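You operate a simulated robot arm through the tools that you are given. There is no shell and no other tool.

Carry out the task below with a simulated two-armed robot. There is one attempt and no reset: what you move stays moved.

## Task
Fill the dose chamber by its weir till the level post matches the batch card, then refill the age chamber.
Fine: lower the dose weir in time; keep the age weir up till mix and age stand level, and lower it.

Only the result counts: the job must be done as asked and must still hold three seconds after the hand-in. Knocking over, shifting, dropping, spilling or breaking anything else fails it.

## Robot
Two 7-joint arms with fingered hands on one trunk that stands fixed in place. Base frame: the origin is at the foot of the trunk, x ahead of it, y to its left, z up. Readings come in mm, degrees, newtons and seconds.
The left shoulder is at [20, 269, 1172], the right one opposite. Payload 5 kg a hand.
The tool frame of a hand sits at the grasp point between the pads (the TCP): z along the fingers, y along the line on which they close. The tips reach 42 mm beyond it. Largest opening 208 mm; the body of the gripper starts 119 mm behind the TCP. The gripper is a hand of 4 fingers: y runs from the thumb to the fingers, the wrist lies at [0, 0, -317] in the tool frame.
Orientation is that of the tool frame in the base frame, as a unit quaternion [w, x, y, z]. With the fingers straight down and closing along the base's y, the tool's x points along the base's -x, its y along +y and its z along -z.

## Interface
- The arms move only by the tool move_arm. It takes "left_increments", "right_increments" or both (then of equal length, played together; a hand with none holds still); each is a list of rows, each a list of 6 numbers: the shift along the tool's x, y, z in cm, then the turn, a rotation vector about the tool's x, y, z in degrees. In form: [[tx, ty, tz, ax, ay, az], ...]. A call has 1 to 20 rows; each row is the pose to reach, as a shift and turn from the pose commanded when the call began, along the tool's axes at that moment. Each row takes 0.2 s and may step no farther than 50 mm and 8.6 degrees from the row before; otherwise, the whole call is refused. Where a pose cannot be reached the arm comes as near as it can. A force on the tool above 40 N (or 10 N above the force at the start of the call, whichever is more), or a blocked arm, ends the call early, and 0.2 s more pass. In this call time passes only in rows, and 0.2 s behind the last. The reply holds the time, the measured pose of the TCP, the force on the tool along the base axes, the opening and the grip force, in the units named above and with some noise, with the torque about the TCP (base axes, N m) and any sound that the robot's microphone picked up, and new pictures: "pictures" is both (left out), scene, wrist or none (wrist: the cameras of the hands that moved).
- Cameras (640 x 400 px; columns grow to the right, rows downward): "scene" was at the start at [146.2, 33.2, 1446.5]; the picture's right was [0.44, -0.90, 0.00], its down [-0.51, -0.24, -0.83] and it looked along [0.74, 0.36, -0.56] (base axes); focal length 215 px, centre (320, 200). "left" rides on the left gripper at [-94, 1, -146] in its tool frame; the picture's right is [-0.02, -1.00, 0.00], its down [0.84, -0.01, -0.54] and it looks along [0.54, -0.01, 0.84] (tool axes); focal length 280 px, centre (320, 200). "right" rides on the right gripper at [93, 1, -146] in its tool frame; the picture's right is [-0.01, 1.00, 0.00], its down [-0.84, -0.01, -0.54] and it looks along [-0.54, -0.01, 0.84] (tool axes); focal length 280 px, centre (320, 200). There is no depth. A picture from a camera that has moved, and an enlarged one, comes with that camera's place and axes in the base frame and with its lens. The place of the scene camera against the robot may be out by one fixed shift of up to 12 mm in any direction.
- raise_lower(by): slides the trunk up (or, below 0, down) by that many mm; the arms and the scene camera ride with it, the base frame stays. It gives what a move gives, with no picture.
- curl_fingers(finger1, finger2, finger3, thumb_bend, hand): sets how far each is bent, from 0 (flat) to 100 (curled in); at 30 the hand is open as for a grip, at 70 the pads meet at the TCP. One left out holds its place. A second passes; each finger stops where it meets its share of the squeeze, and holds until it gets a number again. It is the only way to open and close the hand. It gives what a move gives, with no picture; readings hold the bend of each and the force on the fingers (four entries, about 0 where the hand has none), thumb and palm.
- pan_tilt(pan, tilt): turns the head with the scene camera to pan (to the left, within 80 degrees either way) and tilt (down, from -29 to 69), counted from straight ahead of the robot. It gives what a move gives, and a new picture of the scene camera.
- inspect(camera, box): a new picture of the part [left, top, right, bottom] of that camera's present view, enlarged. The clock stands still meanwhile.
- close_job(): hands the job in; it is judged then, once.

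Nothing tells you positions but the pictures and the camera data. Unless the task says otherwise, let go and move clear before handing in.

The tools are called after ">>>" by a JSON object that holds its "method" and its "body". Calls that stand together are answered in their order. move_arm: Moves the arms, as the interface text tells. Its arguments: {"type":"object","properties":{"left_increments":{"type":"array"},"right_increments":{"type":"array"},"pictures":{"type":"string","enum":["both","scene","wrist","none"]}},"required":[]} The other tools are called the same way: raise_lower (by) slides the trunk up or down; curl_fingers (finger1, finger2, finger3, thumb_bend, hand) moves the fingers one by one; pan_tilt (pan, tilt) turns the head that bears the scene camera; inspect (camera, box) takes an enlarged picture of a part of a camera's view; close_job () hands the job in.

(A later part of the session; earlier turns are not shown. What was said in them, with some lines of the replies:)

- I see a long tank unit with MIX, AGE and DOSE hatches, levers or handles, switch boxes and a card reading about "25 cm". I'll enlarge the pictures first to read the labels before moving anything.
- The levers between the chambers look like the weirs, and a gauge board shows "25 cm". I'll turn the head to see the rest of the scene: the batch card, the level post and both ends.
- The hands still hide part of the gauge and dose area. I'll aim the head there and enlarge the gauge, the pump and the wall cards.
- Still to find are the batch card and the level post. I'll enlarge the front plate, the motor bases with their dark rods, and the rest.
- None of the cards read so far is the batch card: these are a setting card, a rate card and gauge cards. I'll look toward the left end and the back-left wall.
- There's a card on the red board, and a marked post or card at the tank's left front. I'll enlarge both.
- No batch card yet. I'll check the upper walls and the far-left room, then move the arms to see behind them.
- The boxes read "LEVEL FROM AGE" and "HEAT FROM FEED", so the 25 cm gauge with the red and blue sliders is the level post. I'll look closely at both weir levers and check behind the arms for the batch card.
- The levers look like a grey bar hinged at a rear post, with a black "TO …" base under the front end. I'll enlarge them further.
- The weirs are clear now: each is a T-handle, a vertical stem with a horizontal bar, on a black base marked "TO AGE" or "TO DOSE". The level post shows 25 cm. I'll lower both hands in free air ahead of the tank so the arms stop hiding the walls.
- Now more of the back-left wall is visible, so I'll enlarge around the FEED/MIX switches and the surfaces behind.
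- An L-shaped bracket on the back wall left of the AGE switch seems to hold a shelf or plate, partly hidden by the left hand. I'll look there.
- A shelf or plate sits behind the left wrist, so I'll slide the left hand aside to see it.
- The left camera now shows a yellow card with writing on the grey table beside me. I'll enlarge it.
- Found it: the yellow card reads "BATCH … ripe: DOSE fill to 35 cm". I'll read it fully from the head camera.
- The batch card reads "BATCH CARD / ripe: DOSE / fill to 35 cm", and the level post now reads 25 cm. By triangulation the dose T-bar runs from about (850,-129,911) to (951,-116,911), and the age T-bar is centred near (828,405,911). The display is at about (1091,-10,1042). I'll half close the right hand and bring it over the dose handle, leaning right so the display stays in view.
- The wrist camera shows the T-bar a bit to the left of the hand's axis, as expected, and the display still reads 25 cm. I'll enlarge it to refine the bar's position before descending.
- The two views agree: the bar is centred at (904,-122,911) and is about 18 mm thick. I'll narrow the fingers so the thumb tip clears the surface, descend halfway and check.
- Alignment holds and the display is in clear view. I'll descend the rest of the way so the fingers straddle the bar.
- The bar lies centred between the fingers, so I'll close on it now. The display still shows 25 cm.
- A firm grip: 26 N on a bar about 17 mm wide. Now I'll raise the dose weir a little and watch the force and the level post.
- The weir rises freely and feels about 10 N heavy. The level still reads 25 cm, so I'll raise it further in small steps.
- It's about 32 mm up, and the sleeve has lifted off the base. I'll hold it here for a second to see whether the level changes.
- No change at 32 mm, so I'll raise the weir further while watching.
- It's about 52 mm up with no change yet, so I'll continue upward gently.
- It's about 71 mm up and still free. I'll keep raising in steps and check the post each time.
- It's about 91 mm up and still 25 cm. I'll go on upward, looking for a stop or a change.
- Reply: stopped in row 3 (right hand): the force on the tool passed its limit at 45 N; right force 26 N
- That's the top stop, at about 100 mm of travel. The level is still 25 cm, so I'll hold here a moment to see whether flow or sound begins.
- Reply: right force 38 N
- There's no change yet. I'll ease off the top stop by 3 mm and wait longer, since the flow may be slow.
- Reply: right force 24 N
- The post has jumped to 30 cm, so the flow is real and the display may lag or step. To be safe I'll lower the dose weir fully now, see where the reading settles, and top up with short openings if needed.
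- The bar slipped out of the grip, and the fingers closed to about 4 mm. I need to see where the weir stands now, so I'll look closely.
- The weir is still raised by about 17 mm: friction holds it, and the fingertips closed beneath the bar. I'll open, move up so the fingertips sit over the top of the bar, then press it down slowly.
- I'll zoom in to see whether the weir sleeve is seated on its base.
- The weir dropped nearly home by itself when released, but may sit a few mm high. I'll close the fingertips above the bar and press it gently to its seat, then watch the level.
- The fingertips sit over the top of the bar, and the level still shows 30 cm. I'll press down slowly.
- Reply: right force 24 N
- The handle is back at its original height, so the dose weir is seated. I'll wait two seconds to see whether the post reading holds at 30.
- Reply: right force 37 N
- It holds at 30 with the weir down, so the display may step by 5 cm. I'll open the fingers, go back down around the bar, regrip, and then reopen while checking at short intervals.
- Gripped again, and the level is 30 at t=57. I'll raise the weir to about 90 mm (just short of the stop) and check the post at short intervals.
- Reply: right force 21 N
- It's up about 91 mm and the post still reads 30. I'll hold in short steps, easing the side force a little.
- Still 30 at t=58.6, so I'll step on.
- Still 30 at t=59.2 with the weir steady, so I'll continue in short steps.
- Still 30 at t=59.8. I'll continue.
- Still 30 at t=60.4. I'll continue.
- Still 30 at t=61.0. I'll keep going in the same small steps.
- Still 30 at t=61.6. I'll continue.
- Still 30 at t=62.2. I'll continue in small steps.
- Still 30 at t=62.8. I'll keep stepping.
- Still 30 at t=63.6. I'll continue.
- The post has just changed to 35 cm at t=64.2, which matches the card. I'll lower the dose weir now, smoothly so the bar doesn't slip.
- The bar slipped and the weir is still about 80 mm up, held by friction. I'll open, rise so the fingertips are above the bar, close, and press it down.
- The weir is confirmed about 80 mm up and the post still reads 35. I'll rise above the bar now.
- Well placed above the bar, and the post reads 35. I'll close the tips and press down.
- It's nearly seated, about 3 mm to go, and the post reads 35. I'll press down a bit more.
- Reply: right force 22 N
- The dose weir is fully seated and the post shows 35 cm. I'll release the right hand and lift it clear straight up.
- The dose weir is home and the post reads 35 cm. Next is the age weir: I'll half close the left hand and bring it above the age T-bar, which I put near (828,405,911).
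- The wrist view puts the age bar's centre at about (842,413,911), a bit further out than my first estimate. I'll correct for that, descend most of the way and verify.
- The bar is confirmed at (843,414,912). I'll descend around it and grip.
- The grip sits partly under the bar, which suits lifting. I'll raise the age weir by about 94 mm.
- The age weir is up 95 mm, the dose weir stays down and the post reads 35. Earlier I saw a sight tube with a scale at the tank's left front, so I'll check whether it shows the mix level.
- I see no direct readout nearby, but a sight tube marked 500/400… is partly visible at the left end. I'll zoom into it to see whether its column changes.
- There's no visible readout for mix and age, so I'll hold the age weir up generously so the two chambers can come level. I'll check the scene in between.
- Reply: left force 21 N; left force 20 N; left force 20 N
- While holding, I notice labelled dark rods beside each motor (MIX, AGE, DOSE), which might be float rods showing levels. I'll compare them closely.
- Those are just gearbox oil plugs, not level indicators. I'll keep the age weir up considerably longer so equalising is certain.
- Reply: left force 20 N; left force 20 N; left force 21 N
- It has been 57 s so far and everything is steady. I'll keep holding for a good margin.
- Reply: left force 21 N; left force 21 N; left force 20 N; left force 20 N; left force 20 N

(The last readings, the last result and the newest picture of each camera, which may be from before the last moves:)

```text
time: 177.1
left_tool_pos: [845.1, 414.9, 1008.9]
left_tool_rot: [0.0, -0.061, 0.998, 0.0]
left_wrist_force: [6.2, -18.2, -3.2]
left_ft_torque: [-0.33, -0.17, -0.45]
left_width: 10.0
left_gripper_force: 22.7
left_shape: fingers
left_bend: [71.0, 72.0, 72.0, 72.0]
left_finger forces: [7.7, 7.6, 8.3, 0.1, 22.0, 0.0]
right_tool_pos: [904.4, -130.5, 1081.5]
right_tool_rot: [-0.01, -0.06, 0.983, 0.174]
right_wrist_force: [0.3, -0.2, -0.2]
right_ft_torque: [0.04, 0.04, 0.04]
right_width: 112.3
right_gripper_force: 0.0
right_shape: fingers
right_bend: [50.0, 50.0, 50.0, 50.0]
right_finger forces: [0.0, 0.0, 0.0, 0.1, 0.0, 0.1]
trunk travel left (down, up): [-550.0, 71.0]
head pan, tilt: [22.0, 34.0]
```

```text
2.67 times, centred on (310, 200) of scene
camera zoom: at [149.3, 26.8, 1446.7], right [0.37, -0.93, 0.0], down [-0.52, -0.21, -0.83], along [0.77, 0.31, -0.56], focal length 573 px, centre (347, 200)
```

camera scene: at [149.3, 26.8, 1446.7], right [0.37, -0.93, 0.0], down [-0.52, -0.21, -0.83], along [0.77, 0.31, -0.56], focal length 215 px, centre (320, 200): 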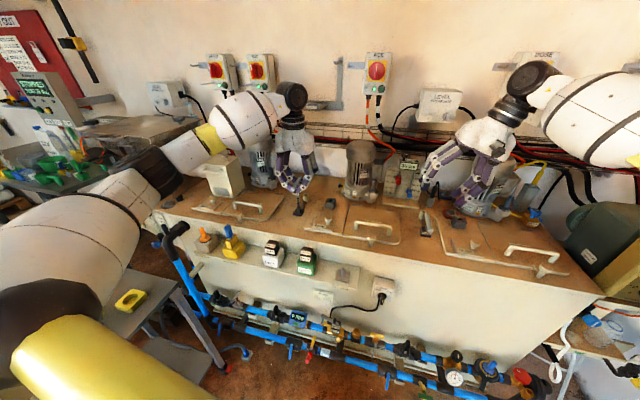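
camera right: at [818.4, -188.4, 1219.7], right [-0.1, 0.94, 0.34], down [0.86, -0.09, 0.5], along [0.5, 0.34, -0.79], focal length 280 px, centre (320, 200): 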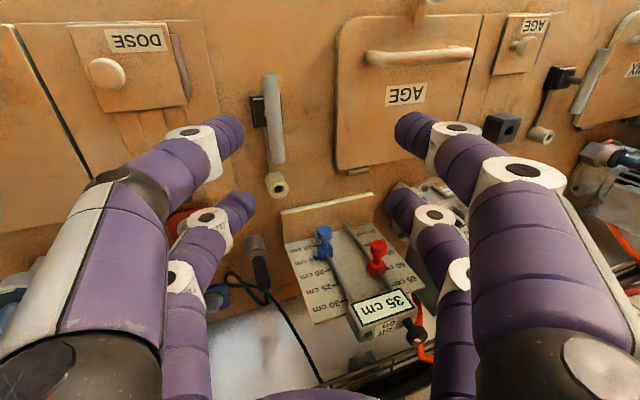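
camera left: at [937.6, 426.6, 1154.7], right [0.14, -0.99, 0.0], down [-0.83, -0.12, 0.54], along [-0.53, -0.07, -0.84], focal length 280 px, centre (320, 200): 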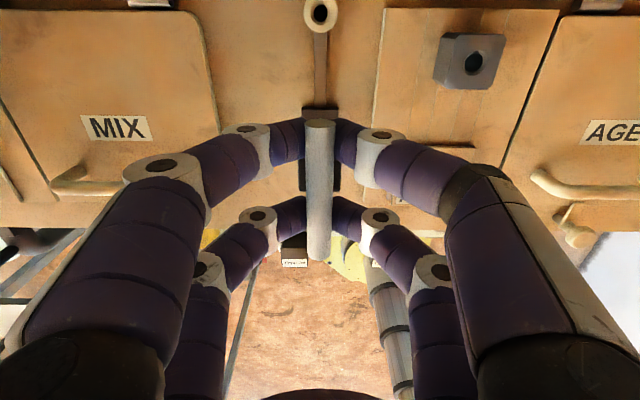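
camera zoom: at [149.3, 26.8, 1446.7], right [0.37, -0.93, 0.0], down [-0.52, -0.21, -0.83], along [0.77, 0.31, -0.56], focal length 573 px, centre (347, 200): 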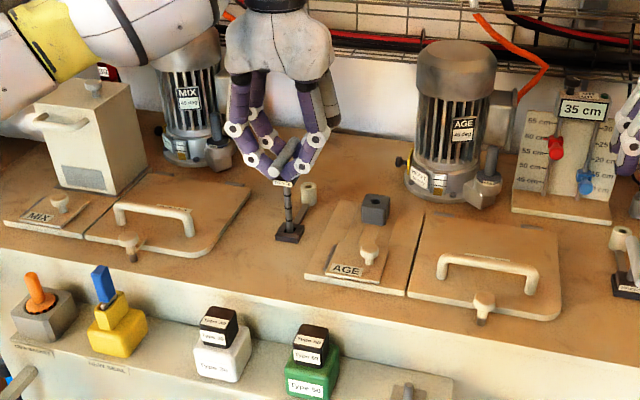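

It has been 99 s so far. I'll add roughly another minute for certainty before lowering.

>>> {"method": "move_arm", "body": {"left_increments": [[0, 0, 0, 0, 0, 0], [0, 0, 0, 0, 0, 0], [0, 0, 0, 0, 0, 0], [0, 0, 0, 0, 0, 0], [0, 0, 0, 0, 0, 0], [0, 0, 0, 0, 0, 0], [0, 0, 0, 0, 0, 0], [0, 0, 0, 0, 0, 0], [0, 0, 0, 0, 0, 0], [0, 0, 0, 0, 0, 0], [0, 0, 0, 0, 0, 0], [0, 0, 0, 0, 0, 0], [0, 0, 0, 0, 0, 0], [0, 0, 0, 0, 0, 0], [0, 0, 0, 0, 0, 0], [0, 0, 0, 0, 0, 0], [0, 0, 0, 0, 0, 0], [0, 0, 0, 0, 0, 0], [0, 0, 0, 0, 0, 0], [0, 0, 0, 0, 0, 0]], "pictures": "none"}}

>>> {"method": "move_arm", "body": {"left_increments": [[0, 0, 0, 0, 0, 0], [0, 0, 0, 0, 0, 0], [0, 0, 0, 0, 0, 0], [0, 0, 0, 0, 0, 0], [0, 0, 0, 0, 0, 0], [0, 0, 0, 0, 0, 0], [0, 0, 0, 0, 0, 0], [0, 0, 0, 0, 0, 0], [0, 0, 0, 0, 0, 0], [0, 0, 0, 0, 0, 0], [0, 0, 0, 0, 0, 0], [0, 0, 0, 0, 0, 0], [0, 0, 0, 0, 0, 0], [0, 0, 0, 0, 0, 0], [0, 0, 0, 0, 0, 0], [0, 0, 0, 0, 0, 0], [0, 0, 0, 0, 0, 0], [0, 0, 0, 0, 0, 0], [0, 0, 0, 0, 0, 0], [0, 0, 0, 0, 0, 0]], "pictures": "none"}}

>>> {"method": "move_arm", "body": {"left_increments": [[0, 0, 0, 0, 0, 0], [0, 0, 0, 0, 0, 0], [0, 0, 0, 0, 0, 0], [0, 0, 0, 0, 0, 0], [0, 0, 0, 0, 0, 0], [0, 0, 0, 0, 0, 0], [0, 0, 0, 0, 0, 0], [0, 0, 0, 0, 0, 0], [0, 0, 0, 0, 0, 0], [0, 0, 0, 0, 0, 0], [0, 0, 0, 0, 0, 0], [0, 0, 0, 0, 0, 0], [0, 0, 0, 0, 0, 0], [0, 0, 0, 0, 0, 0], [0, 0, 0, 0, 0, 0], [0, 0, 0, 0, 0, 0], [0, 0, 0, 0, 0, 0], [0, 0, 0, 0, 0, 0], [0, 0, 0, 0, 0, 0], [0, 0, 0, 0, 0, 0]], "pictures": "none"}}

>>> {"method": "move_arm", "body": {"left_increments": [[0, 0, 0, 0, 0, 0], [0, 0, 0, 0, 0, 0], [0, 0, 0, 0, 0, 0], [0, 0, 0, 0, 0, 0], [0, 0, 0, 0, 0, 0], [0, 0, 0, 0, 0, 0], [0, 0, 0, 0, 0, 0], [0, 0, 0, 0, 0, 0], [0, 0, 0, 0, 0, 0], [0, 0, 0, 0, 0, 0], [0, 0, 0, 0, 0, 0], [0, 0, 0, 0, 0, 0], [0, 0, 0, 0, 0, 0], [0, 0, 0, 0, 0, 0], [0, 0, 0, 0, 0, 0], [0, 0, 0, 0, 0, 0], [0, 0, 0, 0, 0, 0], [0, 0, 0, 0, 0, 0], [0, 0, 0, 0, 0, 0], [0, 0, 0, 0, 0, 0]], "pictures": "none"}}

>>> {"method": "move_arm", "body": {"left_increments": [[0, 0, 0, 0, 0, 0], [0, 0, 0, 0, 0, 0], [0, 0, 0, 0, 0, 0], [0, 0, 0, 0, 0, 0], [0, 0, 0, 0, 0, 0], [0, 0, 0, 0, 0, 0], [0, 0, 0, 0, 0, 0], [0, 0, 0, 0, 0, 0], [0, 0, 0, 0, 0, 0], [0, 0, 0, 0, 0, 0], [0, 0, 0, 0, 0, 0], [0, 0, 0, 0, 0, 0], [0, 0, 0, 0, 0, 0], [0, 0, 0, 0, 0, 0], [0, 0, 0, 0, 0, 0], [0, 0, 0, 0, 0, 0], [0, 0, 0, 0, 0, 0], [0, 0, 0, 0, 0, 0], [0, 0, 0, 0, 0, 0], [0, 0, 0, 0, 0, 0]], "pictures": "none"}}

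>>> {"method": "move_arm", "body": {"left_increments": [[0, 0, 0, 0, 0, 0], [0, 0, 0, 0, 0, 0], [0, 0, 0, 0, 0, 0], [0, 0, 0, 0, 0, 0], [0, 0, 0, 0, 0, 0], [0, 0, 0, 0, 0, 0], [0, 0, 0, 0, 0, 0], [0, 0, 0, 0, 0, 0], [0, 0, 0, 0, 0, 0], [0, 0, 0, 0, 0, 0], [0, 0, 0, 0, 0, 0], [0, 0, 0, 0, 0, 0], [0, 0, 0, 0, 0, 0], [0, 0, 0, 0, 0, 0], [0, 0, 0, 0, 0, 0], [0, 0, 0, 0, 0, 0], [0, 0, 0, 0, 0, 0], [0, 0, 0, 0, 0, 0], [0, 0, 0, 0, 0, 0], [0, 0, 0, 0, 0, 0]], "pictures": "none"}}

>>> {"method": "move_arm", "body": {"left_increments": [[0, 0, 0, 0, 0, 0], [0, 0, 0, 0, 0, 0], [0, 0, 0, 0, 0, 0], [0, 0, 0, 0, 0, 0], [0, 0, 0, 0, 0, 0], [0, 0, 0, 0, 0, 0], [0, 0, 0, 0, 0, 0], [0, 0, 0, 0, 0, 0], [0, 0, 0, 0, 0, 0], [0, 0, 0, 0, 0, 0], [0, 0, 0, 0, 0, 0], [0, 0, 0, 0, 0, 0], [0, 0, 0, 0, 0, 0], [0, 0, 0, 0, 0, 0], [0, 0, 0, 0, 0, 0], [0, 0, 0, 0, 0, 0], [0, 0, 0, 0, 0, 0], [0, 0, 0, 0, 0, 0], [0, 0, 0, 0, 0, 0], [0, 0, 0, 0, 0, 0]], "pictures": "none"}}

>>> {"method": "move_arm", "body": {"left_increments": [[0, 0, 0, 0, 0, 0], [0, 0, 0, 0, 0, 0], [0, 0, 0, 0, 0, 0], [0, 0, 0, 0, 0, 0], [0, 0, 0, 0, 0, 0], [0, 0, 0, 0, 0, 0], [0, 0, 0, 0, 0, 0], [0, 0, 0, 0, 0, 0], [0, 0, 0, 0, 0, 0], [0, 0, 0, 0, 0, 0], [0, 0, 0, 0, 0, 0], [0, 0, 0, 0, 0, 0], [0, 0, 0, 0, 0, 0], [0, 0, 0, 0, 0, 0], [0, 0, 0, 0, 0, 0], [0, 0, 0, 0, 0, 0], [0, 0, 0, 0, 0, 0], [0, 0, 0, 0, 0, 0], [0, 0, 0, 0, 0, 0], [0, 0, 0, 0, 0, 0]], "pictures": "none"}}

>>> {"method": "move_arm", "body": {"left_increments": [[0, 0, 0, 0, 0, 0], [0, 0, 0, 0, 0, 0], [0, 0, 0, 0, 0, 0], [0, 0, 0, 0, 0, 0], [0, 0, 0, 0, 0, 0], [0, 0, 0, 0, 0, 0], [0, 0, 0, 0, 0, 0], [0, 0, 0, 0, 0, 0], [0, 0, 0, 0, 0, 0], [0, 0, 0, 0, 0, 0], [0, 0, 0, 0, 0, 0], [0, 0, 0, 0, 0, 0], [0, 0, 0, 0, 0, 0], [0, 0, 0, 0, 0, 0], [0, 0, 0, 0, 0, 0], [0, 0, 0, 0, 0, 0], [0, 0, 0, 0, 0, 0], [0, 0, 0, 0, 0, 0], [0, 0, 0, 0, 0, 0], [0, 0, 0, 0, 0, 0]], "pictures": "none"}}

```text
time: 181.3
left_tool_pos: [845.8, 414.3, 1010.8]
left_tool_rot: [0.0, -0.061, 0.998, 0.0]
left_wrist_force: [6.1, -19.6, -3.4]
left_ft_torque: [-0.33, -0.19, -0.45]
left_width: 10.3
left_gripper_force: 22.8
left_shape: fingers
left_bend: [71.0, 72.0, 72.0, 72.0]
left_finger forces: [7.7, 7.6, 8.3, 0.0, 22.0, 0.0]
right_tool_pos: [904.5, -130.1, 1081.5]
right_tool_rot: [-0.009, -0.061, 0.983, 0.172]
right_wrist_force: [0.1, 0.3, 0.8]
right_ft_torque: [-0.03, -0.03, 0.01]
right_width: 112.2
right_gripper_force: 0.0
right_shape: fingers
right_bend: [50.0, 50.0, 50.0, 50.0]
right_finger forces: [0.0, 0.0, 0.0, 0.1, 0.0, 0.0]
trunk travel left (down, up): [-550.0, 71.0]
head pan, tilt: [22.0, 34.0]
```

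```text
time: 185.5
left_tool_pos: [845.6, 413.3, 1008.3]
left_tool_rot: [-0.001, -0.061, 0.998, 0.0]
left_wrist_force: [6.6, -17.9, -3.3]
left_ft_torque: [-0.35, -0.11, -0.5]
left_width: 10.2
left_gripper_force: 22.6
left_shape: fingers
left_bend: [71.0, 72.0, 72.0, 72.0]
left_finger forces: [7.7, 7.5, 8.3, 0.0, 22.0, 0.0]
right_tool_pos: [904.6, -129.6, 1079.5]
right_tool_rot: [-0.009, -0.06, 0.983, 0.172]
right_wrist_force: [0.5, -0.1, 0.8]
right_ft_torque: [-0.01, 0.01, -0.01]
right_width: 112.5
right_gripper_force: 0.1
right_shape: fingers
right_bend: [50.0, 50.0, 50.0, 50.0]
right_finger forces: [0.0, 0.0, 0.0, 0.0, 0.0, 0.0]
trunk travel left (down, up): [-550.0, 71.0]
head pan, tilt: [22.0, 34.0]
```

```text
time: 189.7
left_tool_pos: [845.1, 414.0, 1008.7]
left_tool_rot: [-0.001, -0.061, 0.998, 0.0]
left_wrist_force: [6.0, -18.5, -4.0]
left_ft_torque: [-0.35, -0.15, -0.44]
left_width: 10.1
left_gripper_force: 22.9
left_shape: fingers
left_bend: [71.0, 72.0, 72.0, 72.0]
left_finger forces: [7.8, 7.6, 8.3, 0.0, 22.0, 0.1]
right_tool_pos: [906.8, -129.1, 1081.6]
right_tool_rot: [-0.009, -0.061, 0.983, 0.172]
right_wrist_force: [-0.2, -0.1, -1.5]
right_ft_torque: [-0.02, -0.01, 0.04]
right_width: 112.4
right_gripper_force: 0.0
right_shape: fingers
right_bend: [50.0, 50.0, 50.0, 50.0]
right_finger forces: [0.0, 0.0, 0.0, 0.0, 0.0, 0.1]
trunk travel left (down, up): [-550.0, 71.0]
head pan, tilt: [22.0, 34.0]
```

```text
time: 193.9
left_tool_pos: [845.3, 413.5, 1008.9]
left_tool_rot: [-0.001, -0.061, 0.998, -0.001]
left_wrist_force: [6.4, -18.5, -3.6]
left_ft_torque: [-0.33, -0.17, -0.45]
left_width: 10.3
left_gripper_force: 23.0
left_shape: fingers
left_bend: [71.0, 72.0, 72.0, 72.0]
left_finger forces: [7.5, 7.6, 8.2, 0.0, 21.8, 0.0]
right_tool_pos: [906.2, -129.8, 1080.9]
right_tool_rot: [-0.009, -0.06, 0.983, 0.174]
right_wrist_force: [-0.3, 0.4, -0.7]
right_ft_torque: [-0.03, -0.03, 0.01]
right_width: 112.4
right_gripper_force: 0.0
right_shape: fingers
right_bend: [50.0, 50.0, 50.0, 50.0]
right_finger forces: [0.0, 0.0, 0.1, 0.0, 0.0, 0.0]
trunk travel left (down, up): [-550.0, 71.0]
head pan, tilt: [22.0, 34.0]
```

```text
time: 198.1
left_tool_pos: [844.8, 413.0, 1008.9]
left_tool_rot: [0.0, -0.061, 0.998, 0.001]
left_wrist_force: [6.8, -18.6, -3.1]
left_ft_torque: [-0.36, -0.17, -0.47]
left_width: 10.1
left_gripper_force: 22.9
left_shape: fingers
left_bend: [71.0, 72.0, 72.0, 72.0]
left_finger forces: [7.6, 7.6, 8.2, 0.0, 21.8, 0.0]
right_tool_pos: [905.5, -128.7, 1081.1]
right_tool_rot: [-0.01, -0.061, 0.983, 0.173]
right_wrist_force: [-0.1, 0.5, 0.0]
right_ft_torque: [-0.01, 0.0, 0.04]
right_width: 112.2
right_gripper_force: 0.1
right_shape: fingers
right_bend: [50.0, 50.0, 50.0, 50.0]
right_finger forces: [0.0, 0.0, 0.0, 0.0, 0.1, 0.0]
trunk travel left (down, up): [-550.0, 71.0]
head pan, tilt: [22.0, 34.0]
```

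```text
time: 202.3
left_tool_pos: [844.9, 414.7, 1008.6]
left_tool_rot: [0.0, -0.062, 0.998, 0.0]
left_wrist_force: [5.2, -18.5, -3.1]
left_ft_torque: [-0.38, -0.14, -0.44]
left_width: 9.7
left_gripper_force: 23.1
left_shape: fingers
left_bend: [71.0, 72.0, 72.0, 72.0]
left_finger forces: [7.6, 7.4, 8.2, 0.0, 21.9, 0.0]
right_tool_pos: [905.1, -130.3, 1081.0]
right_tool_rot: [-0.01, -0.061, 0.983, 0.172]
right_wrist_force: [0.7, 0.4, 0.4]
right_ft_torque: [0.0, 0.01, 0.02]
right_width: 112.3
right_gripper_force: 0.1
right_shape: fingers
right_bend: [50.0, 50.0, 50.0, 50.0]
right_finger forces: [0.0, 0.1, 0.1, 0.1, 0.0, 0.0]
trunk travel left (down, up): [-550.0, 71.0]
head pan, tilt: [22.0, 34.0]
```

```text
time: 206.5
left_tool_pos: [844.4, 412.9, 1008.5]
left_tool_rot: [0.0, -0.06, 0.998, 0.0]
left_wrist_force: [5.7, -18.2, -3.3]
left_ft_torque: [-0.35, -0.17, -0.48]
left_width: 10.2
left_gripper_force: 22.8
left_shape: fingers
left_bend: [71.0, 72.0, 72.0, 72.0]
left_finger forces: [7.6, 7.5, 8.2, 0.1, 22.0, 0.0]
right_tool_pos: [904.7, -130.7, 1081.3]
right_tool_rot: [-0.009, -0.06, 0.983, 0.172]
right_wrist_force: [-1.6, 0.0, 0.5]
right_ft_torque: [0.02, 0.02, 0.02]
right_width: 112.3
right_gripper_force: 0.1
right_shape: fingers
right_bend: [50.0, 50.0, 50.0, 50.0]
right_finger forces: [0.0, 0.1, 0.0, 0.1, 0.0, 0.1]
trunk travel left (down, up): [-550.0, 71.0]
head pan, tilt: [22.0, 34.0]
```

```text
time: 210.7
left_tool_pos: [845.4, 414.4, 1008.2]
left_tool_rot: [0.001, -0.061, 0.998, 0.0]
left_wrist_force: [5.2, -19.3, -2.9]
left_ft_torque: [-0.34, -0.15, -0.45]
left_width: 9.9
left_gripper_force: 22.4
left_shape: fingers
left_bend: [72.0, 72.0, 72.0, 72.0]
left_finger forces: [7.5, 7.4, 8.2, 0.0, 21.9, 0.0]
right_tool_pos: [904.2, -129.7, 1080.9]
right_tool_rot: [-0.01, -0.061, 0.983, 0.172]
right_wrist_force: [-0.8, 0.1, 0.4]
right_ft_torque: [0.0, -0.01, -0.02]
right_width: 112.4
right_gripper_force: 0.0
right_shape: fingers
right_bend: [50.0, 50.0, 50.0, 50.0]
right_finger forces: [0.1, 0.0, 0.0, 0.0, 0.0, 0.1]
trunk travel left (down, up): [-550.0, 71.0]
head pan, tilt: [22.0, 34.0]
```

```text
time: 214.9
left_tool_pos: [845.8, 413.8, 1008.2]
left_tool_rot: [0.001, -0.061, 0.998, 0.0]
left_wrist_force: [6.7, -18.6, -3.8]
left_ft_torque: [-0.34, -0.16, -0.47]
left_width: 10.0
left_gripper_force: 22.9
left_shape: fingers
left_bend: [72.0, 72.0, 72.0, 72.0]
left_finger forces: [7.5, 7.5, 8.1, 0.0, 22.0, 0.0]
right_tool_pos: [904.3, -129.9, 1080.4]
right_tool_rot: [-0.01, -0.061, 0.983, 0.172]
right_wrist_force: [-0.3, -0.1, -0.8]
right_ft_torque: [-0.02, 0.01, 0.0]
right_width: 112.6
right_gripper_force: 0.1
right_shape: fingers
right_bend: [50.0, 50.0, 50.0, 50.0]
right_finger forces: [0.0, 0.0, 0.0, 0.0, 0.1, 0.0]
trunk travel left (down, up): [-550.0, 71.0]
head pan, tilt: [22.0, 34.0]
```

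>>> {"method": "move_arm", "body": {"left_increments": [[0, 0, 0, 0, 0, 0], [0, 0, 0, 0, 0, 0], [0, 0, 0, 0, 0, 0], [0, 0, 0, 0, 0, 0], [0, 0, 0, 0, 0, 0], [0, 0, 0, 0, 0, 0], [0, 0, 0, 0, 0, 0], [0, 0, 0, 0, 0, 0], [0, 0, 0, 0, 0, 0], [0, 0, 0, 0, 0, 0], [0, 0, 0, 0, 0, 0], [0, 0, 0, 0, 0, 0], [0, 0, 0, 0, 0, 0], [0, 0, 0, 0, 0, 0], [0, 0, 0, 0, 0, 0], [0, 0, 0, 0, 0, 0], [0, 0, 0, 0, 0, 0], [0, 0, 0, 0, 0, 0], [0, 0, 0, 0, 0, 0], [0, 0, 0, 0, 0, 0]], "pictures": "none"}}

>>> {"method": "move_arm", "body": {"left_increments": [[0, 0, 0, 0, 0, 0], [0, 0, 0, 0, 0, 0], [0, 0, 0, 0, 0, 0], [0, 0, 0, 0, 0, 0], [0, 0, 0, 0, 0, 0], [0, 0, 0, 0, 0, 0], [0, 0, 0, 0, 0, 0], [0, 0, 0, 0, 0, 0], [0, 0, 0, 0, 0, 0], [0, 0, 0, 0, 0, 0], [0, 0, 0, 0, 0, 0], [0, 0, 0, 0, 0, 0], [0, 0, 0, 0, 0, 0], [0, 0, 0, 0, 0, 0], [0, 0, 0, 0, 0, 0], [0, 0, 0, 0, 0, 0], [0, 0, 0, 0, 0, 0], [0, 0, 0, 0, 0, 0], [0, 0, 0, 0, 0, 0], [0, 0, 0, 0, 0, 0]], "pictures": "none"}}

>>> {"method": "move_arm", "body": {"left_increments": [[0, 0, 0, 0, 0, 0], [0, 0, 0, 0, 0, 0], [0, 0, 0, 0, 0, 0], [0, 0, 0, 0, 0, 0], [0, 0, 0, 0, 0, 0], [0, 0, 0, 0, 0, 0], [0, 0, 0, 0, 0, 0], [0, 0, 0, 0, 0, 0], [0, 0, 0, 0, 0, 0], [0, 0, 0, 0, 0, 0], [0, 0, 0, 0, 0, 0], [0, 0, 0, 0, 0, 0], [0, 0, 0, 0, 0, 0], [0, 0, 0, 0, 0, 0], [0, 0, 0, 0, 0, 0], [0, 0, 0, 0, 0, 0], [0, 0, 0, 0, 0, 0], [0, 0, 0, 0, 0, 0], [0, 0, 0, 0, 0, 0], [0, 0, 0, 0, 0, 0]], "pictures": "none"}}

>>> {"method": "inspect", "body": {"camera": "scene", "box": [190, 140, 430, 260]}}

```text
time: 219.1
left_tool_pos: [844.8, 414.2, 1009.0]
left_tool_rot: [0.0, -0.061, 0.998, -0.001]
left_wrist_force: [5.8, -18.7, -2.6]
left_ft_torque: [-0.33, -0.16, -0.48]
left_width: 9.8
left_gripper_force: 22.3
left_shape: fingers
left_bend: [72.0, 72.0, 72.0, 72.0]
left_finger forces: [7.6, 7.5, 8.1, 0.0, 21.9, 0.0]
right_tool_pos: [905.6, -130.5, 1081.9]
right_tool_rot: [-0.01, -0.06, 0.983, 0.172]
right_wrist_force: [0.0, -0.1, -0.6]
right_ft_torque: [0.01, -0.02, 0.02]
right_width: 112.4
right_gripper_force: 0.0
right_shape: fingers
right_bend: [50.0, 50.0, 50.0, 50.0]
right_finger forces: [0.0, 0.0, 0.1, 0.0, 0.0, 0.0]
trunk travel left (down, up): [-550.0, 71.0]
head pan, tilt: [22.0, 34.0]
```

```text
time: 223.3
left_tool_pos: [845.9, 413.6, 1008.6]
left_tool_rot: [0.0, -0.061, 0.998, -0.001]
left_wrist_force: [5.6, -18.3, -3.9]
left_ft_torque: [-0.34, -0.16, -0.47]
left_width: 9.8
left_gripper_force: 22.4
left_shape: fingers
left_bend: [72.0, 72.0, 72.0, 72.0]
left_finger forces: [7.6, 7.5, 8.1, 0.1, 21.8, 0.0]
right_tool_pos: [904.3, -129.2, 1079.9]
right_tool_rot: [-0.01, -0.061, 0.983, 0.172]
right_wrist_force: [0.3, 0.0, 0.1]
right_ft_torque: [-0.02, -0.02, -0.01]
right_width: 112.2
right_gripper_force: 0.0
right_shape: fingers
right_bend: [50.0, 50.0, 50.0, 50.0]
right_finger forces: [0.1, 0.0, 0.0, 0.0, 0.0, 0.0]
trunk travel left (down, up): [-550.0, 71.0]
head pan, tilt: [22.0, 34.0]
```

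```text
time: 227.5
left_tool_pos: [844.1, 413.3, 1008.5]
left_tool_rot: [0.0, -0.062, 0.998, -0.001]
left_wrist_force: [6.0, -18.9, -3.5]
left_ft_torque: [-0.33, -0.16, -0.52]
left_width: 9.9
left_gripper_force: 22.3
left_shape: fingers
left_bend: [72.0, 72.0, 72.0, 72.0]
left_finger forces: [7.6, 7.5, 8.0, 0.0, 21.7, 0.0]
right_tool_pos: [905.9, -130.4, 1081.2]
right_tool_rot: [-0.009, -0.06, 0.983, 0.172]
right_wrist_force: [-0.4, -0.2, -0.7]
right_ft_torque: [-0.01, 0.0, -0.01]
right_width: 112.3
right_gripper_force: 0.1
right_shape: fingers
right_bend: [50.0, 50.0, 50.0, 50.0]
right_finger forces: [0.1, 0.0, 0.0, 0.0, 0.1, 0.0]
trunk travel left (down, up): [-550.0, 71.0]
head pan, tilt: [22.0, 34.0]
```

```text
2.67 times, centred on (310, 200) of scene
camera zoom: at [149.2, 26.8, 1446.7], right [0.37, -0.93, 0.0], down [-0.52, -0.21, -0.83], along [0.77, 0.31, -0.56], focal length 573 px, centre (347, 200)
```

zoom: 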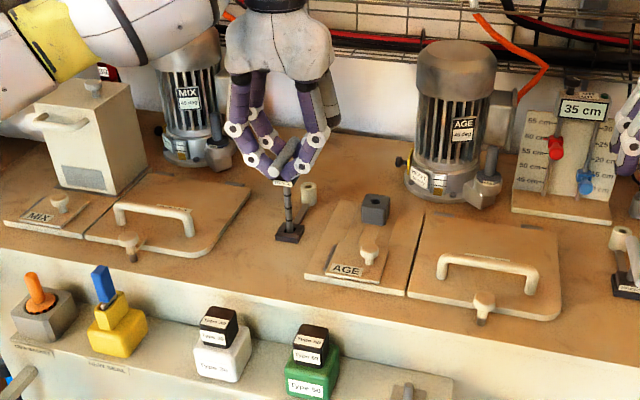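

It has been up about 149 s. Now I'll lower the age weir: open, rise so the fingertips are over the bar's top, close, and press down.

>>> {"method": "curl_fingers", "body": {"hand": "left", "finger1": 57, "finger2": 57, "finger3": 57, "thumb_bend": 57}}

>>> {"method": "move_arm", "body": {"left_increments": [[0, 0, -1.5, 0, 0, 0], [0, 0, -3.0, 0, 0, 0]], "pictures": "wrist"}}

>>> {"method": "inspect", "body": {"camera": "scene", "box": [260, 140, 350, 220]}}

>>> {"method": "inspect", "body": {"camera": "left", "box": [200, 40, 440, 280]}}

```text
time: 228.5
left_tool_pos: [844.8, 415.2, 1010.5]
left_tool_rot: [0.0, -0.061, 0.998, 0.0]
left_wrist_force: [-0.2, -0.5, 0.0]
left_ft_torque: [0.02, 0.02, 0.02]
left_width: 80.7
left_gripper_force: 0.0
left_shape: fingers
left_bend: [56.0, 56.0, 56.0, 56.0]
left_finger forces: [0.1, 0.0, 0.0, 0.0, 0.0, 0.0]
right_tool_pos: [904.9, -129.2, 1081.3]
right_tool_rot: [-0.009, -0.061, 0.983, 0.171]
right_wrist_force: [-1.0, -0.2, -0.1]
right_ft_torque: [0.0, 0.02, 0.0]
right_width: 112.3
right_gripper_force: 0.0
right_shape: fingers
right_bend: [50.0, 50.0, 50.0, 50.0]
right_finger forces: [0.0, 0.0, 0.1, 0.0, 0.1, 0.0]
trunk travel left (down, up): [-550.0, 71.0]
head pan, tilt: [22.0, 34.0]
```

```text
time: 229.1
left_tool_pos: [844.0, 413.8, 1039.5]
left_tool_rot: [0.0, -0.06, 0.998, 0.0]
left_wrist_force: [0.6, -0.4, -0.1]
left_ft_torque: [0.03, -0.06, 0.01]
left_width: 80.6
left_gripper_force: 0.0
left_shape: fingers
left_bend: [56.0, 56.0, 56.0, 56.0]
left_finger forces: [0.1, 0.0, 0.1, 0.0, 0.0, 0.0]
right_tool_pos: [906.0, -129.2, 1081.0]
right_tool_rot: [-0.009, -0.062, 0.983, 0.172]
right_wrist_force: [0.4, 1.0, -0.3]
right_ft_torque: [0.04, -0.03, -0.03]
right_width: 112.5
right_gripper_force: 0.1
right_shape: fingers
right_bend: [50.0, 50.0, 50.0, 50.0]
right_finger forces: [0.1, 0.0, 0.0, 0.1, 0.0, 0.0]
trunk travel left (down, up): [-550.0, 71.0]
head pan, tilt: [22.0, 34.0]
camera left: at [936.7, 426.4, 1186.2], right [0.14, -0.99, 0.0], down [-0.83, -0.11, 0.54], along [-0.53, -0.07, -0.84], focal length 280 px, centre (320, 200)
```

left: 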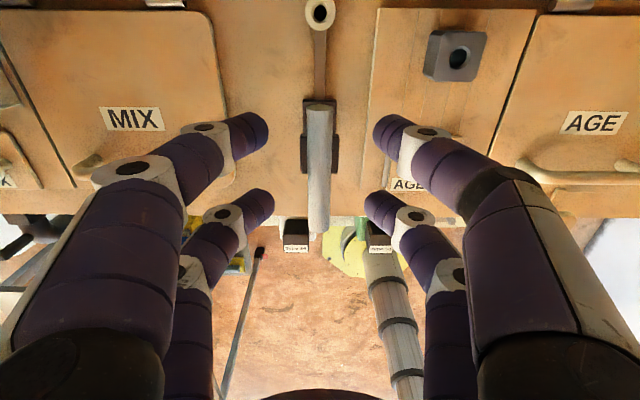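

```text
5.00 times, centred on (305, 180) of scene
camera zoom: at [148.5, 27.7, 1446.8], right [0.37, -0.93, 0.0], down [-0.52, -0.21, -0.83], along [0.77, 0.31, -0.56], focal length 1075 px, centre (395, 300)
```

zoom: 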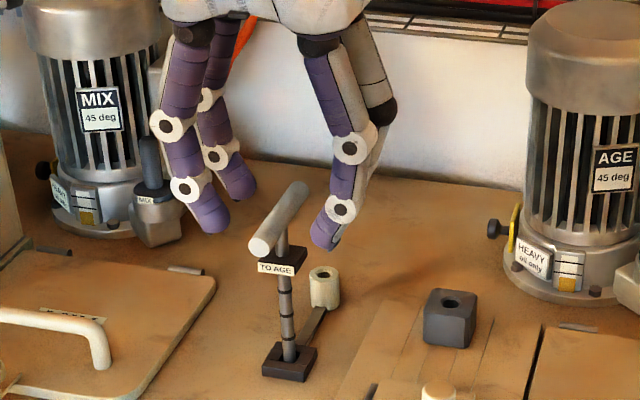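

```text
1.67 times, centred on (320, 160) of left
camera zoom: at [936.7, 426.4, 1186.2], right [0.14, -0.99, 0.0], down [-0.83, -0.11, 0.54], along [-0.53, -0.07, -0.84], focal length 467 px, centre (320, 267)
```

zoom: 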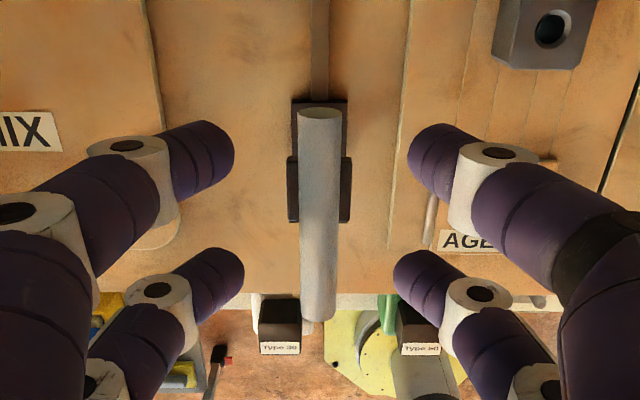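

The weir stays up by friction and the fingertips straddle just above the bar. I'll close and press down.

>>> {"method": "curl_fingers", "body": {"hand": "left", "finger1": 70, "finger2": 70, "finger3": 70, "thumb_bend": 70}}

>>> {"method": "move_arm", "body": {"left_increments": [[0, 0, 2.5, 0, 0, 0], [0, 0, 5.0, 0, 0, 0], [0, 0, 7.5, 0, 0, 0], [0, 0, 9.5, 0, 0, 0]], "pictures": "wrist"}}

>>> {"method": "inspect", "body": {"camera": "scene", "box": [270, 170, 340, 230]}}

```text
time: 230.1
left_tool_pos: [844.1, 413.9, 1039.9]
left_tool_rot: [0.0, -0.06, 0.998, -0.001]
left_wrist_force: [-0.3, 0.1, 0.2]
left_ft_torque: [-0.01, 0.02, 0.02]
left_width: 14.4
left_gripper_force: 1.9
left_shape: fingers
left_bend: [69.0, 69.0, 69.0, 70.0]
left_finger forces: [0.8, 0.6, 0.8, 0.0, 0.7, 0.1]
right_tool_pos: [905.2, -129.3, 1080.6]
right_tool_rot: [-0.009, -0.059, 0.983, 0.172]
right_wrist_force: [-0.1, 0.4, -0.4]
right_ft_torque: [-0.03, 0.01, 0.0]
right_width: 112.2
right_gripper_force: 0.0
right_shape: fingers
right_bend: [50.0, 50.0, 50.0, 50.0]
right_finger forces: [0.0, 0.0, 0.0, 0.0, 0.1, 0.1]
trunk travel left (down, up): [-550.0, 71.0]
head pan, tilt: [22.0, 34.0]
```

```text
time: 231.1
left_tool_pos: [845.5, 413.2, 942.6]
left_tool_rot: [-0.001, -0.061, 0.998, 0.0]
left_wrist_force: [-2.7, -0.2, 3.1]
left_ft_torque: [-0.02, 0.11, -0.03]
left_width: 13.9
left_gripper_force: 3.6
left_shape: fingers
left_bend: [69.0, 69.0, 69.0, 70.0]
left_finger forces: [1.8, 1.6, 1.5, 0.0, 1.7, 0.0]
right_tool_pos: [905.0, -128.0, 1081.0]
right_tool_rot: [-0.009, -0.061, 0.983, 0.172]
right_wrist_force: [0.4, 0.6, -0.6]
right_ft_torque: [-0.01, 0.02, 0.04]
right_width: 112.3
right_gripper_force: 0.1
right_shape: fingers
right_bend: [50.0, 50.0, 50.0, 50.0]
right_finger forces: [0.1, 0.0, 0.0, 0.0, 0.0, 0.1]
trunk travel left (down, up): [-550.0, 71.0]
head pan, tilt: [22.0, 34.0]
camera left: at [937.5, 426.9, 1089.0], right [0.14, -0.99, 0.0], down [-0.83, -0.11, 0.54], along [-0.53, -0.07, -0.84], focal length 280 px, centre (320, 200)
```

left: 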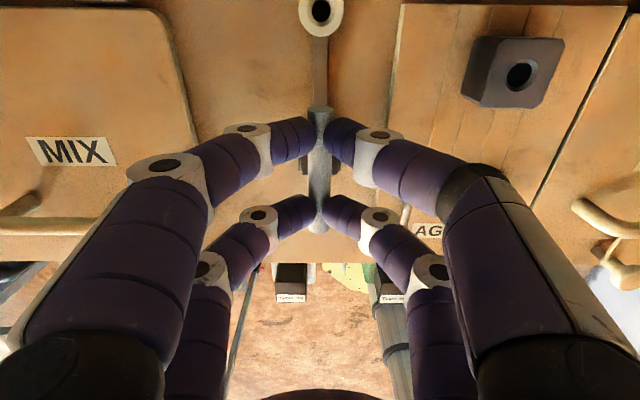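

```text
6.67 times, centred on (305, 200) of scene
camera zoom: at [148.7, 27.9, 1446.7], right [0.37, -0.93, 0.0], down [-0.52, -0.21, -0.83], along [0.77, 0.31, -0.56], focal length 1434 px, centre (420, 200)
```

zoom: 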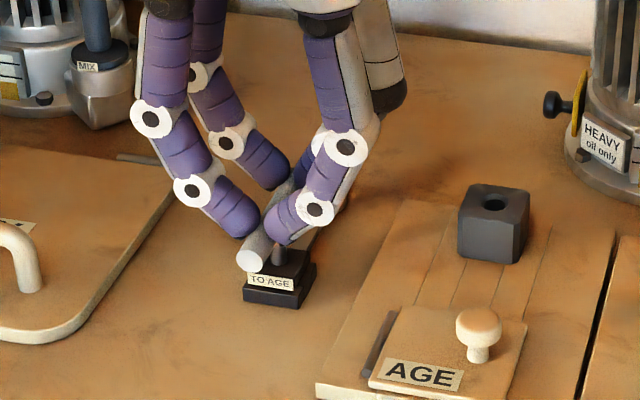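

It's nearly down. I'll press the last few mm to seat it.

>>> {"method": "move_arm", "body": {"left_increments": [[0, 0, 0.5, 0, 0, 0], [0, 0, 0.9, 0, 0, 0], [0, 0, 1.2, 0, 0, 0]], "pictures": "none"}}

>>> {"method": "inspect", "body": {"camera": "scene", "box": [270, 170, 340, 230]}}

```text
time: 232.0
left_tool_pos: [845.3, 413.9, 939.5]
left_tool_rot: [0.004, -0.061, 0.998, -0.002]
left_wrist_force: [-9.5, 0.0, 20.8]
left_ft_torque: [0.02, 0.44, 0.0]
left_width: 13.9
left_gripper_force: 12.3
left_shape: fingers
left_bend: [69.0, 69.0, 69.0, 70.0]
left_finger forces: [6.1, 7.4, 5.6, 0.1, 5.1, 0.0]
right_tool_pos: [904.9, -129.1, 1081.7]
right_tool_rot: [-0.009, -0.06, 0.983, 0.171]
right_wrist_force: [0.2, 1.1, -0.3]
right_ft_torque: [-0.05, 0.03, 0.0]
right_width: 112.5
right_gripper_force: 0.0
right_shape: fingers
right_bend: [50.0, 50.0, 50.0, 50.0]
right_finger forces: [0.0, 0.0, 0.0, 0.0, 0.0, 0.0]
trunk travel left (down, up): [-550.0, 71.0]
head pan, tilt: [22.0, 34.0]
stopped in row 3 (left hand): the force on the tool passed its limit at 41 N (the readings are from after the stop); the commanded pose is now the measured one
```

```text
6.67 times, centred on (305, 200) of scene
camera zoom: at [147.4, 27.6, 1446.8], right [0.38, -0.93, 0.0], down [-0.52, -0.21, -0.83], along [0.77, 0.31, -0.56], focal length 1434 px, centre (420, 200)
```

zoom: 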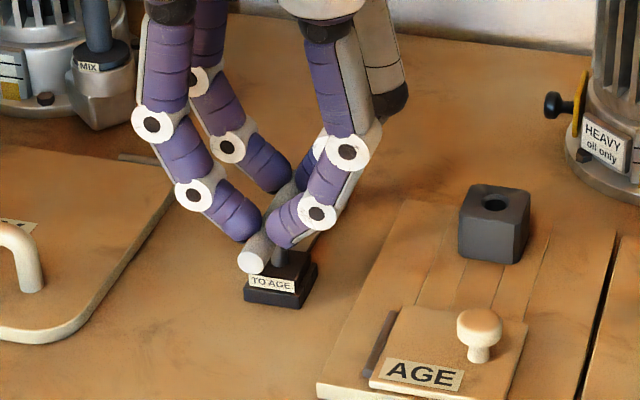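

The age weir hit its bottom stop, and the handle matches its original resting height. I'll release and lift the left hand straight up.

>>> {"method": "curl_fingers", "body": {"hand": "left", "finger1": 52, "finger2": 52, "finger3": 52, "thumb_bend": 52}}

>>> {"method": "move_arm", "body": {"left_increments": [[0, 0, -3.5, 0, 0, 0], [0, 0, -7.5, 0, 0, 0], [0, 0, -11.5, 0, 0, 0], [0, 0, -15, 0, 0, 0]], "pictures": "both"}}

>>> {"method": "inspect", "body": {"camera": "scene", "box": [270, 170, 340, 230]}}

>>> {"method": "inspect", "body": {"camera": "scene", "box": [380, 150, 480, 250]}}

```text
time: 233.0
left_tool_pos: [846.4, 414.8, 936.2]
left_tool_rot: [0.002, -0.062, 0.998, -0.001]
left_wrist_force: [-0.5, -0.1, 0.0]
left_ft_torque: [-0.01, 0.0, 0.0]
left_width: 101.6
left_gripper_force: 0.1
left_shape: fingers
left_bend: [52.0, 52.0, 52.0, 52.0]
left_finger forces: [0.0, 0.1, 0.0, 0.0, 0.1, 0.0]
right_tool_pos: [905.1, -128.4, 1079.8]
right_tool_rot: [-0.01, -0.06, 0.983, 0.171]
right_wrist_force: [0.0, -0.3, 0.0]
right_ft_torque: [0.0, 0.03, 0.0]
right_width: 112.1
right_gripper_force: 0.0
right_shape: fingers
right_bend: [50.0, 50.0, 50.0, 50.0]
right_finger forces: [0.0, 0.0, 0.0, 0.1, 0.0, 0.0]
trunk travel left (down, up): [-550.0, 71.0]
head pan, tilt: [22.0, 34.0]
```

```text
time: 234.0
left_tool_pos: [843.5, 413.4, 1087.7]
left_tool_rot: [0.002, -0.062, 0.998, -0.001]
left_wrist_force: [-0.6, 0.4, 0.2]
left_ft_torque: [0.08, -0.04, 0.01]
left_width: 101.5
left_gripper_force: 0.1
left_shape: fingers
left_bend: [52.0, 52.0, 52.0, 52.0]
left_finger forces: [0.0, 0.0, 0.0, 0.1, 0.1, 0.0]
right_tool_pos: [905.3, -130.7, 1082.2]
right_tool_rot: [-0.008, -0.061, 0.983, 0.171]
right_wrist_force: [-0.2, -0.7, 0.0]
right_ft_torque: [0.06, -0.08, -0.03]
right_width: 112.4
right_gripper_force: 0.0
right_shape: fingers
right_bend: [50.0, 50.0, 50.0, 50.0]
right_finger forces: [0.0, 0.0, 0.1, 0.1, 0.0, 0.1]
trunk travel left (down, up): [-550.0, 71.0]
head pan, tilt: [22.0, 34.0]
camera scene: at [148.0, 27.5, 1446.9], right [0.37, -0.93, 0.0], down [-0.52, -0.21, -0.83], along [0.77, 0.31, -0.56], focal length 215 px, centre (320, 200)
camera left: at [936.0, 426.4, 1233.7], right [0.14, -0.99, 0.0], down [-0.84, -0.11, 0.53], along [-0.53, -0.07, -0.85], focal length 280 px, centre (320, 200)
```

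scene: 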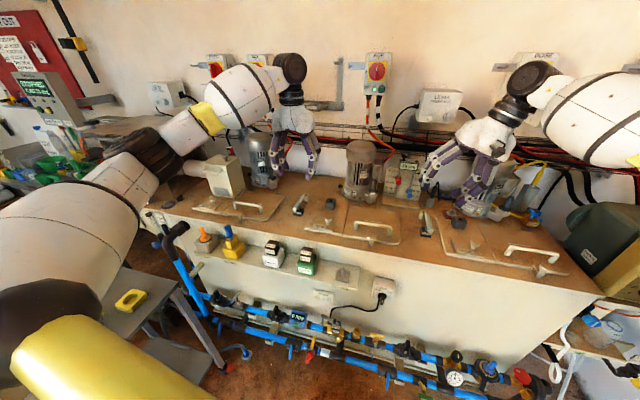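
left: 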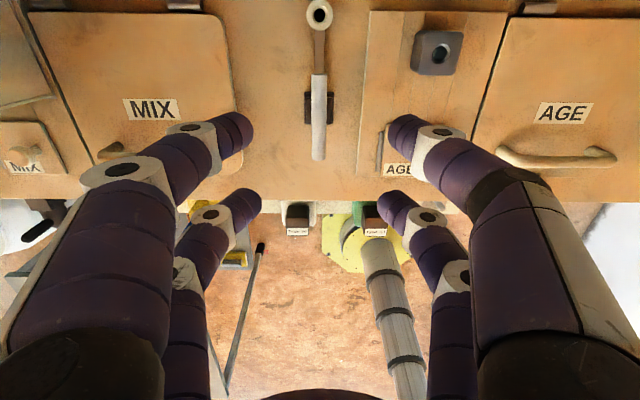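

```text
6.67 times, centred on (305, 200) of scene
camera zoom: at [148.0, 27.5, 1446.9], right [0.37, -0.93, 0.0], down [-0.52, -0.21, -0.83], along [0.77, 0.31, -0.56], focal length 1434 px, centre (420, 200)
```

zoom: 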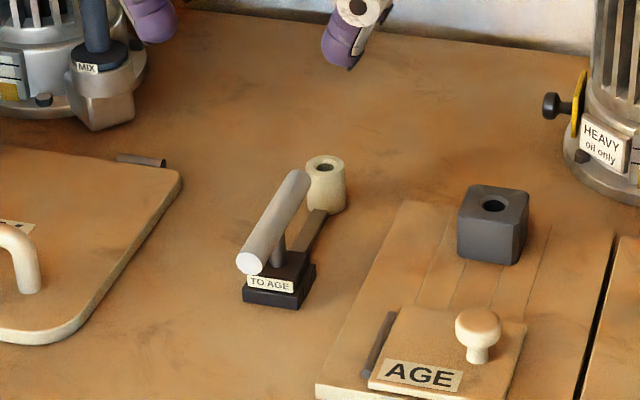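

```text
4.00 times, centred on (430, 200) of scene
camera zoom: at [148.0, 27.5, 1446.9], right [0.37, -0.93, 0.0], down [-0.52, -0.21, -0.83], along [0.77, 0.31, -0.56], focal length 860 px, centre (-120, 200)
```

zoom: 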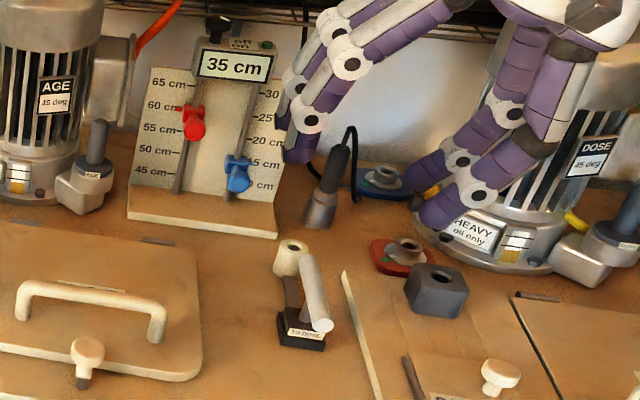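

Both weirs sit at their resting heights and the post shows 35 cm. I'll draw both hands back clear and take a last look.

>>> {"method": "move_arm", "body": {"left_increments": [[4.5, 0, -0.5, 0, 0, 0], [9, 0, -1, 0, 0, 0], [13.5, 0, -1.5, 0, 0, 0], [17, 0, -2, 0, 0, 0]], "right_increments": [[4.5, 0, -0.5, 0, 0, 0], [9, 0, -1, 0, 0, 0], [13.5, 0, -1.5, 0, 0, 0], [17, 0, -2, 0, 0, 0]], "pictures": "scene"}}

>>> {"method": "pan_tilt", "body": {"pan": 8, "tilt": 35}}

>>> {"method": "inspect", "body": {"camera": "scene", "box": [220, 120, 420, 250]}}

>>> {"method": "inspect", "body": {"camera": "scene", "box": [330, 140, 420, 230]}}

```text
time: 235.0
left_tool_pos: [674.6, 391.3, 1105.8]
left_tool_rot: [0.002, -0.061, 0.998, -0.001]
left_wrist_force: [-1.1, -0.8, -0.2]
left_ft_torque: [0.01, 0.0, 0.02]
left_width: 101.7
left_gripper_force: 0.1
left_shape: fingers
left_bend: [52.0, 52.0, 52.0, 52.0]
left_finger forces: [0.0, 0.0, 0.0, 0.1, 0.0, 0.0]
right_tool_pos: [736.9, -156.6, 1100.5]
right_tool_rot: [-0.009, -0.061, 0.983, 0.171]
right_wrist_force: [-0.8, 0.4, 0.4]
right_ft_torque: [-0.07, 0.01, -0.03]
right_width: 112.3
right_gripper_force: 0.0
right_shape: fingers
right_bend: [50.0, 50.0, 50.0, 50.0]
right_finger forces: [0.0, 0.0, 0.0, 0.0, 0.1, 0.1]
trunk travel left (down, up): [-550.0, 71.0]
head pan, tilt: [22.0, 34.0]
camera scene: at [148.6, 27.9, 1446.8], right [0.37, -0.93, 0.0], down [-0.52, -0.21, -0.83], along [0.77, 0.31, -0.56], focal length 215 px, centre (320, 200)
```

scene: 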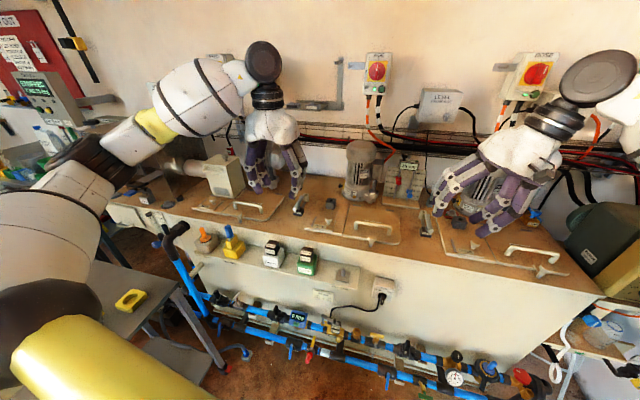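

```text
time: 235.8
left_tool_pos: [675.6, 390.6, 1106.4]
left_tool_rot: [0.002, -0.062, 0.998, 0.0]
left_wrist_force: [0.2, 0.5, 0.0]
left_ft_torque: [0.04, -0.02, 0.0]
left_width: 101.8
left_gripper_force: 0.0
left_shape: fingers
left_bend: [52.0, 52.0, 52.0, 52.0]
left_finger forces: [0.0, 0.0, 0.1, 0.1, 0.0, 0.1]
right_tool_pos: [738.2, -155.6, 1100.6]
right_tool_rot: [-0.009, -0.061, 0.983, 0.171]
right_wrist_force: [-0.1, 0.0, -0.2]
right_ft_torque: [0.03, 0.01, 0.0]
right_width: 112.3
right_gripper_force: 0.2
right_shape: fingers
right_bend: [50.0, 50.0, 50.0, 50.0]
right_finger forces: [0.0, 0.1, 0.0, 0.0, 0.0, 0.0]
trunk travel left (down, up): [-550.0, 71.0]
head pan, tilt: [8.0, 35.0]
camera scene: at [153.7, 7.0, 1445.2], right [0.14, -0.99, 0.0], down [-0.57, -0.08, -0.82], along [0.81, 0.11, -0.57], focal length 215 px, centre (320, 200)
```

scene: 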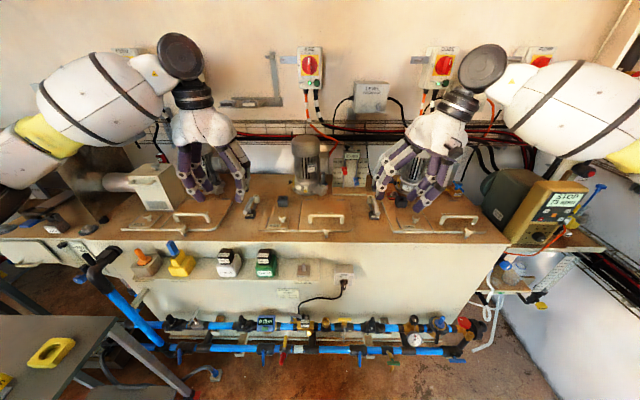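

```text
3.08 times, centred on (320, 185) of scene
camera zoom: at [153.7, 7.0, 1445.2], right [0.14, -0.99, 0.0], down [-0.57, -0.08, -0.82], along [0.81, 0.11, -0.57], focal length 662 px, centre (320, 246)
```

zoom: 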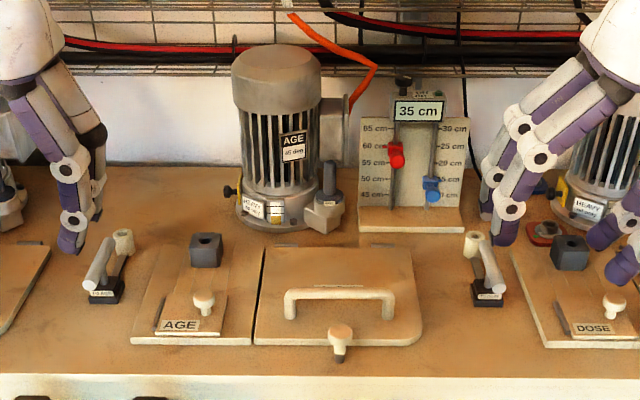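

```text
4.44 times, centred on (375, 185) of scene
camera zoom: at [153.7, 7.0, 1445.2], right [0.14, -0.99, 0.0], down [-0.57, -0.08, -0.82], along [0.81, 0.11, -0.57], focal length 956 px, centre (76, 267)
```

zoom: 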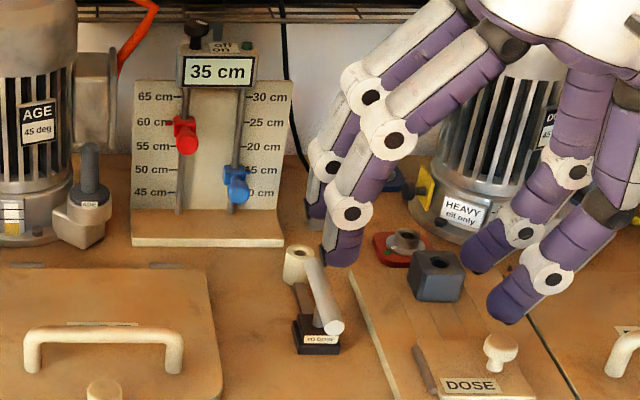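

Both weirs are down and both hands are clear. The level post still reads 35 cm, as the batch card asks. The age weir stayed up about two and a half minutes so mix and age could come level, though I had no readout to confirm it. I'm handing in now.

>>> {"method": "close_job", "body": {}}

```text
The job is handed in.
```

I filled the dose chamber until the level post read 35 cm, as the batch card asks. I then held the age weir up to refill the age chamber. Both weirs are now down, both hands are clear, and I have handed the job in. The post still read 35 cm at my last look.

- **Dose level:** the post seems to move only in 5 cm steps. The dose weir took two openings, because I lowered it at 30 cm to be safe. On the second opening, the handle slipped in the grip as I lowered it. The weir stayed most of the way up for about 4 seconds after the post first showed 35, so the true level could be a few cm off. By my estimate it is somewhere between 35 and 39 cm.
- **Age refill:** I found nothing that shows the mix and age levels. I held the age weir up for about 150 seconds, which I judged long enough for them to come level. I could not confirm that they did.

I saw no spills, and nothing else was knocked or shifted.
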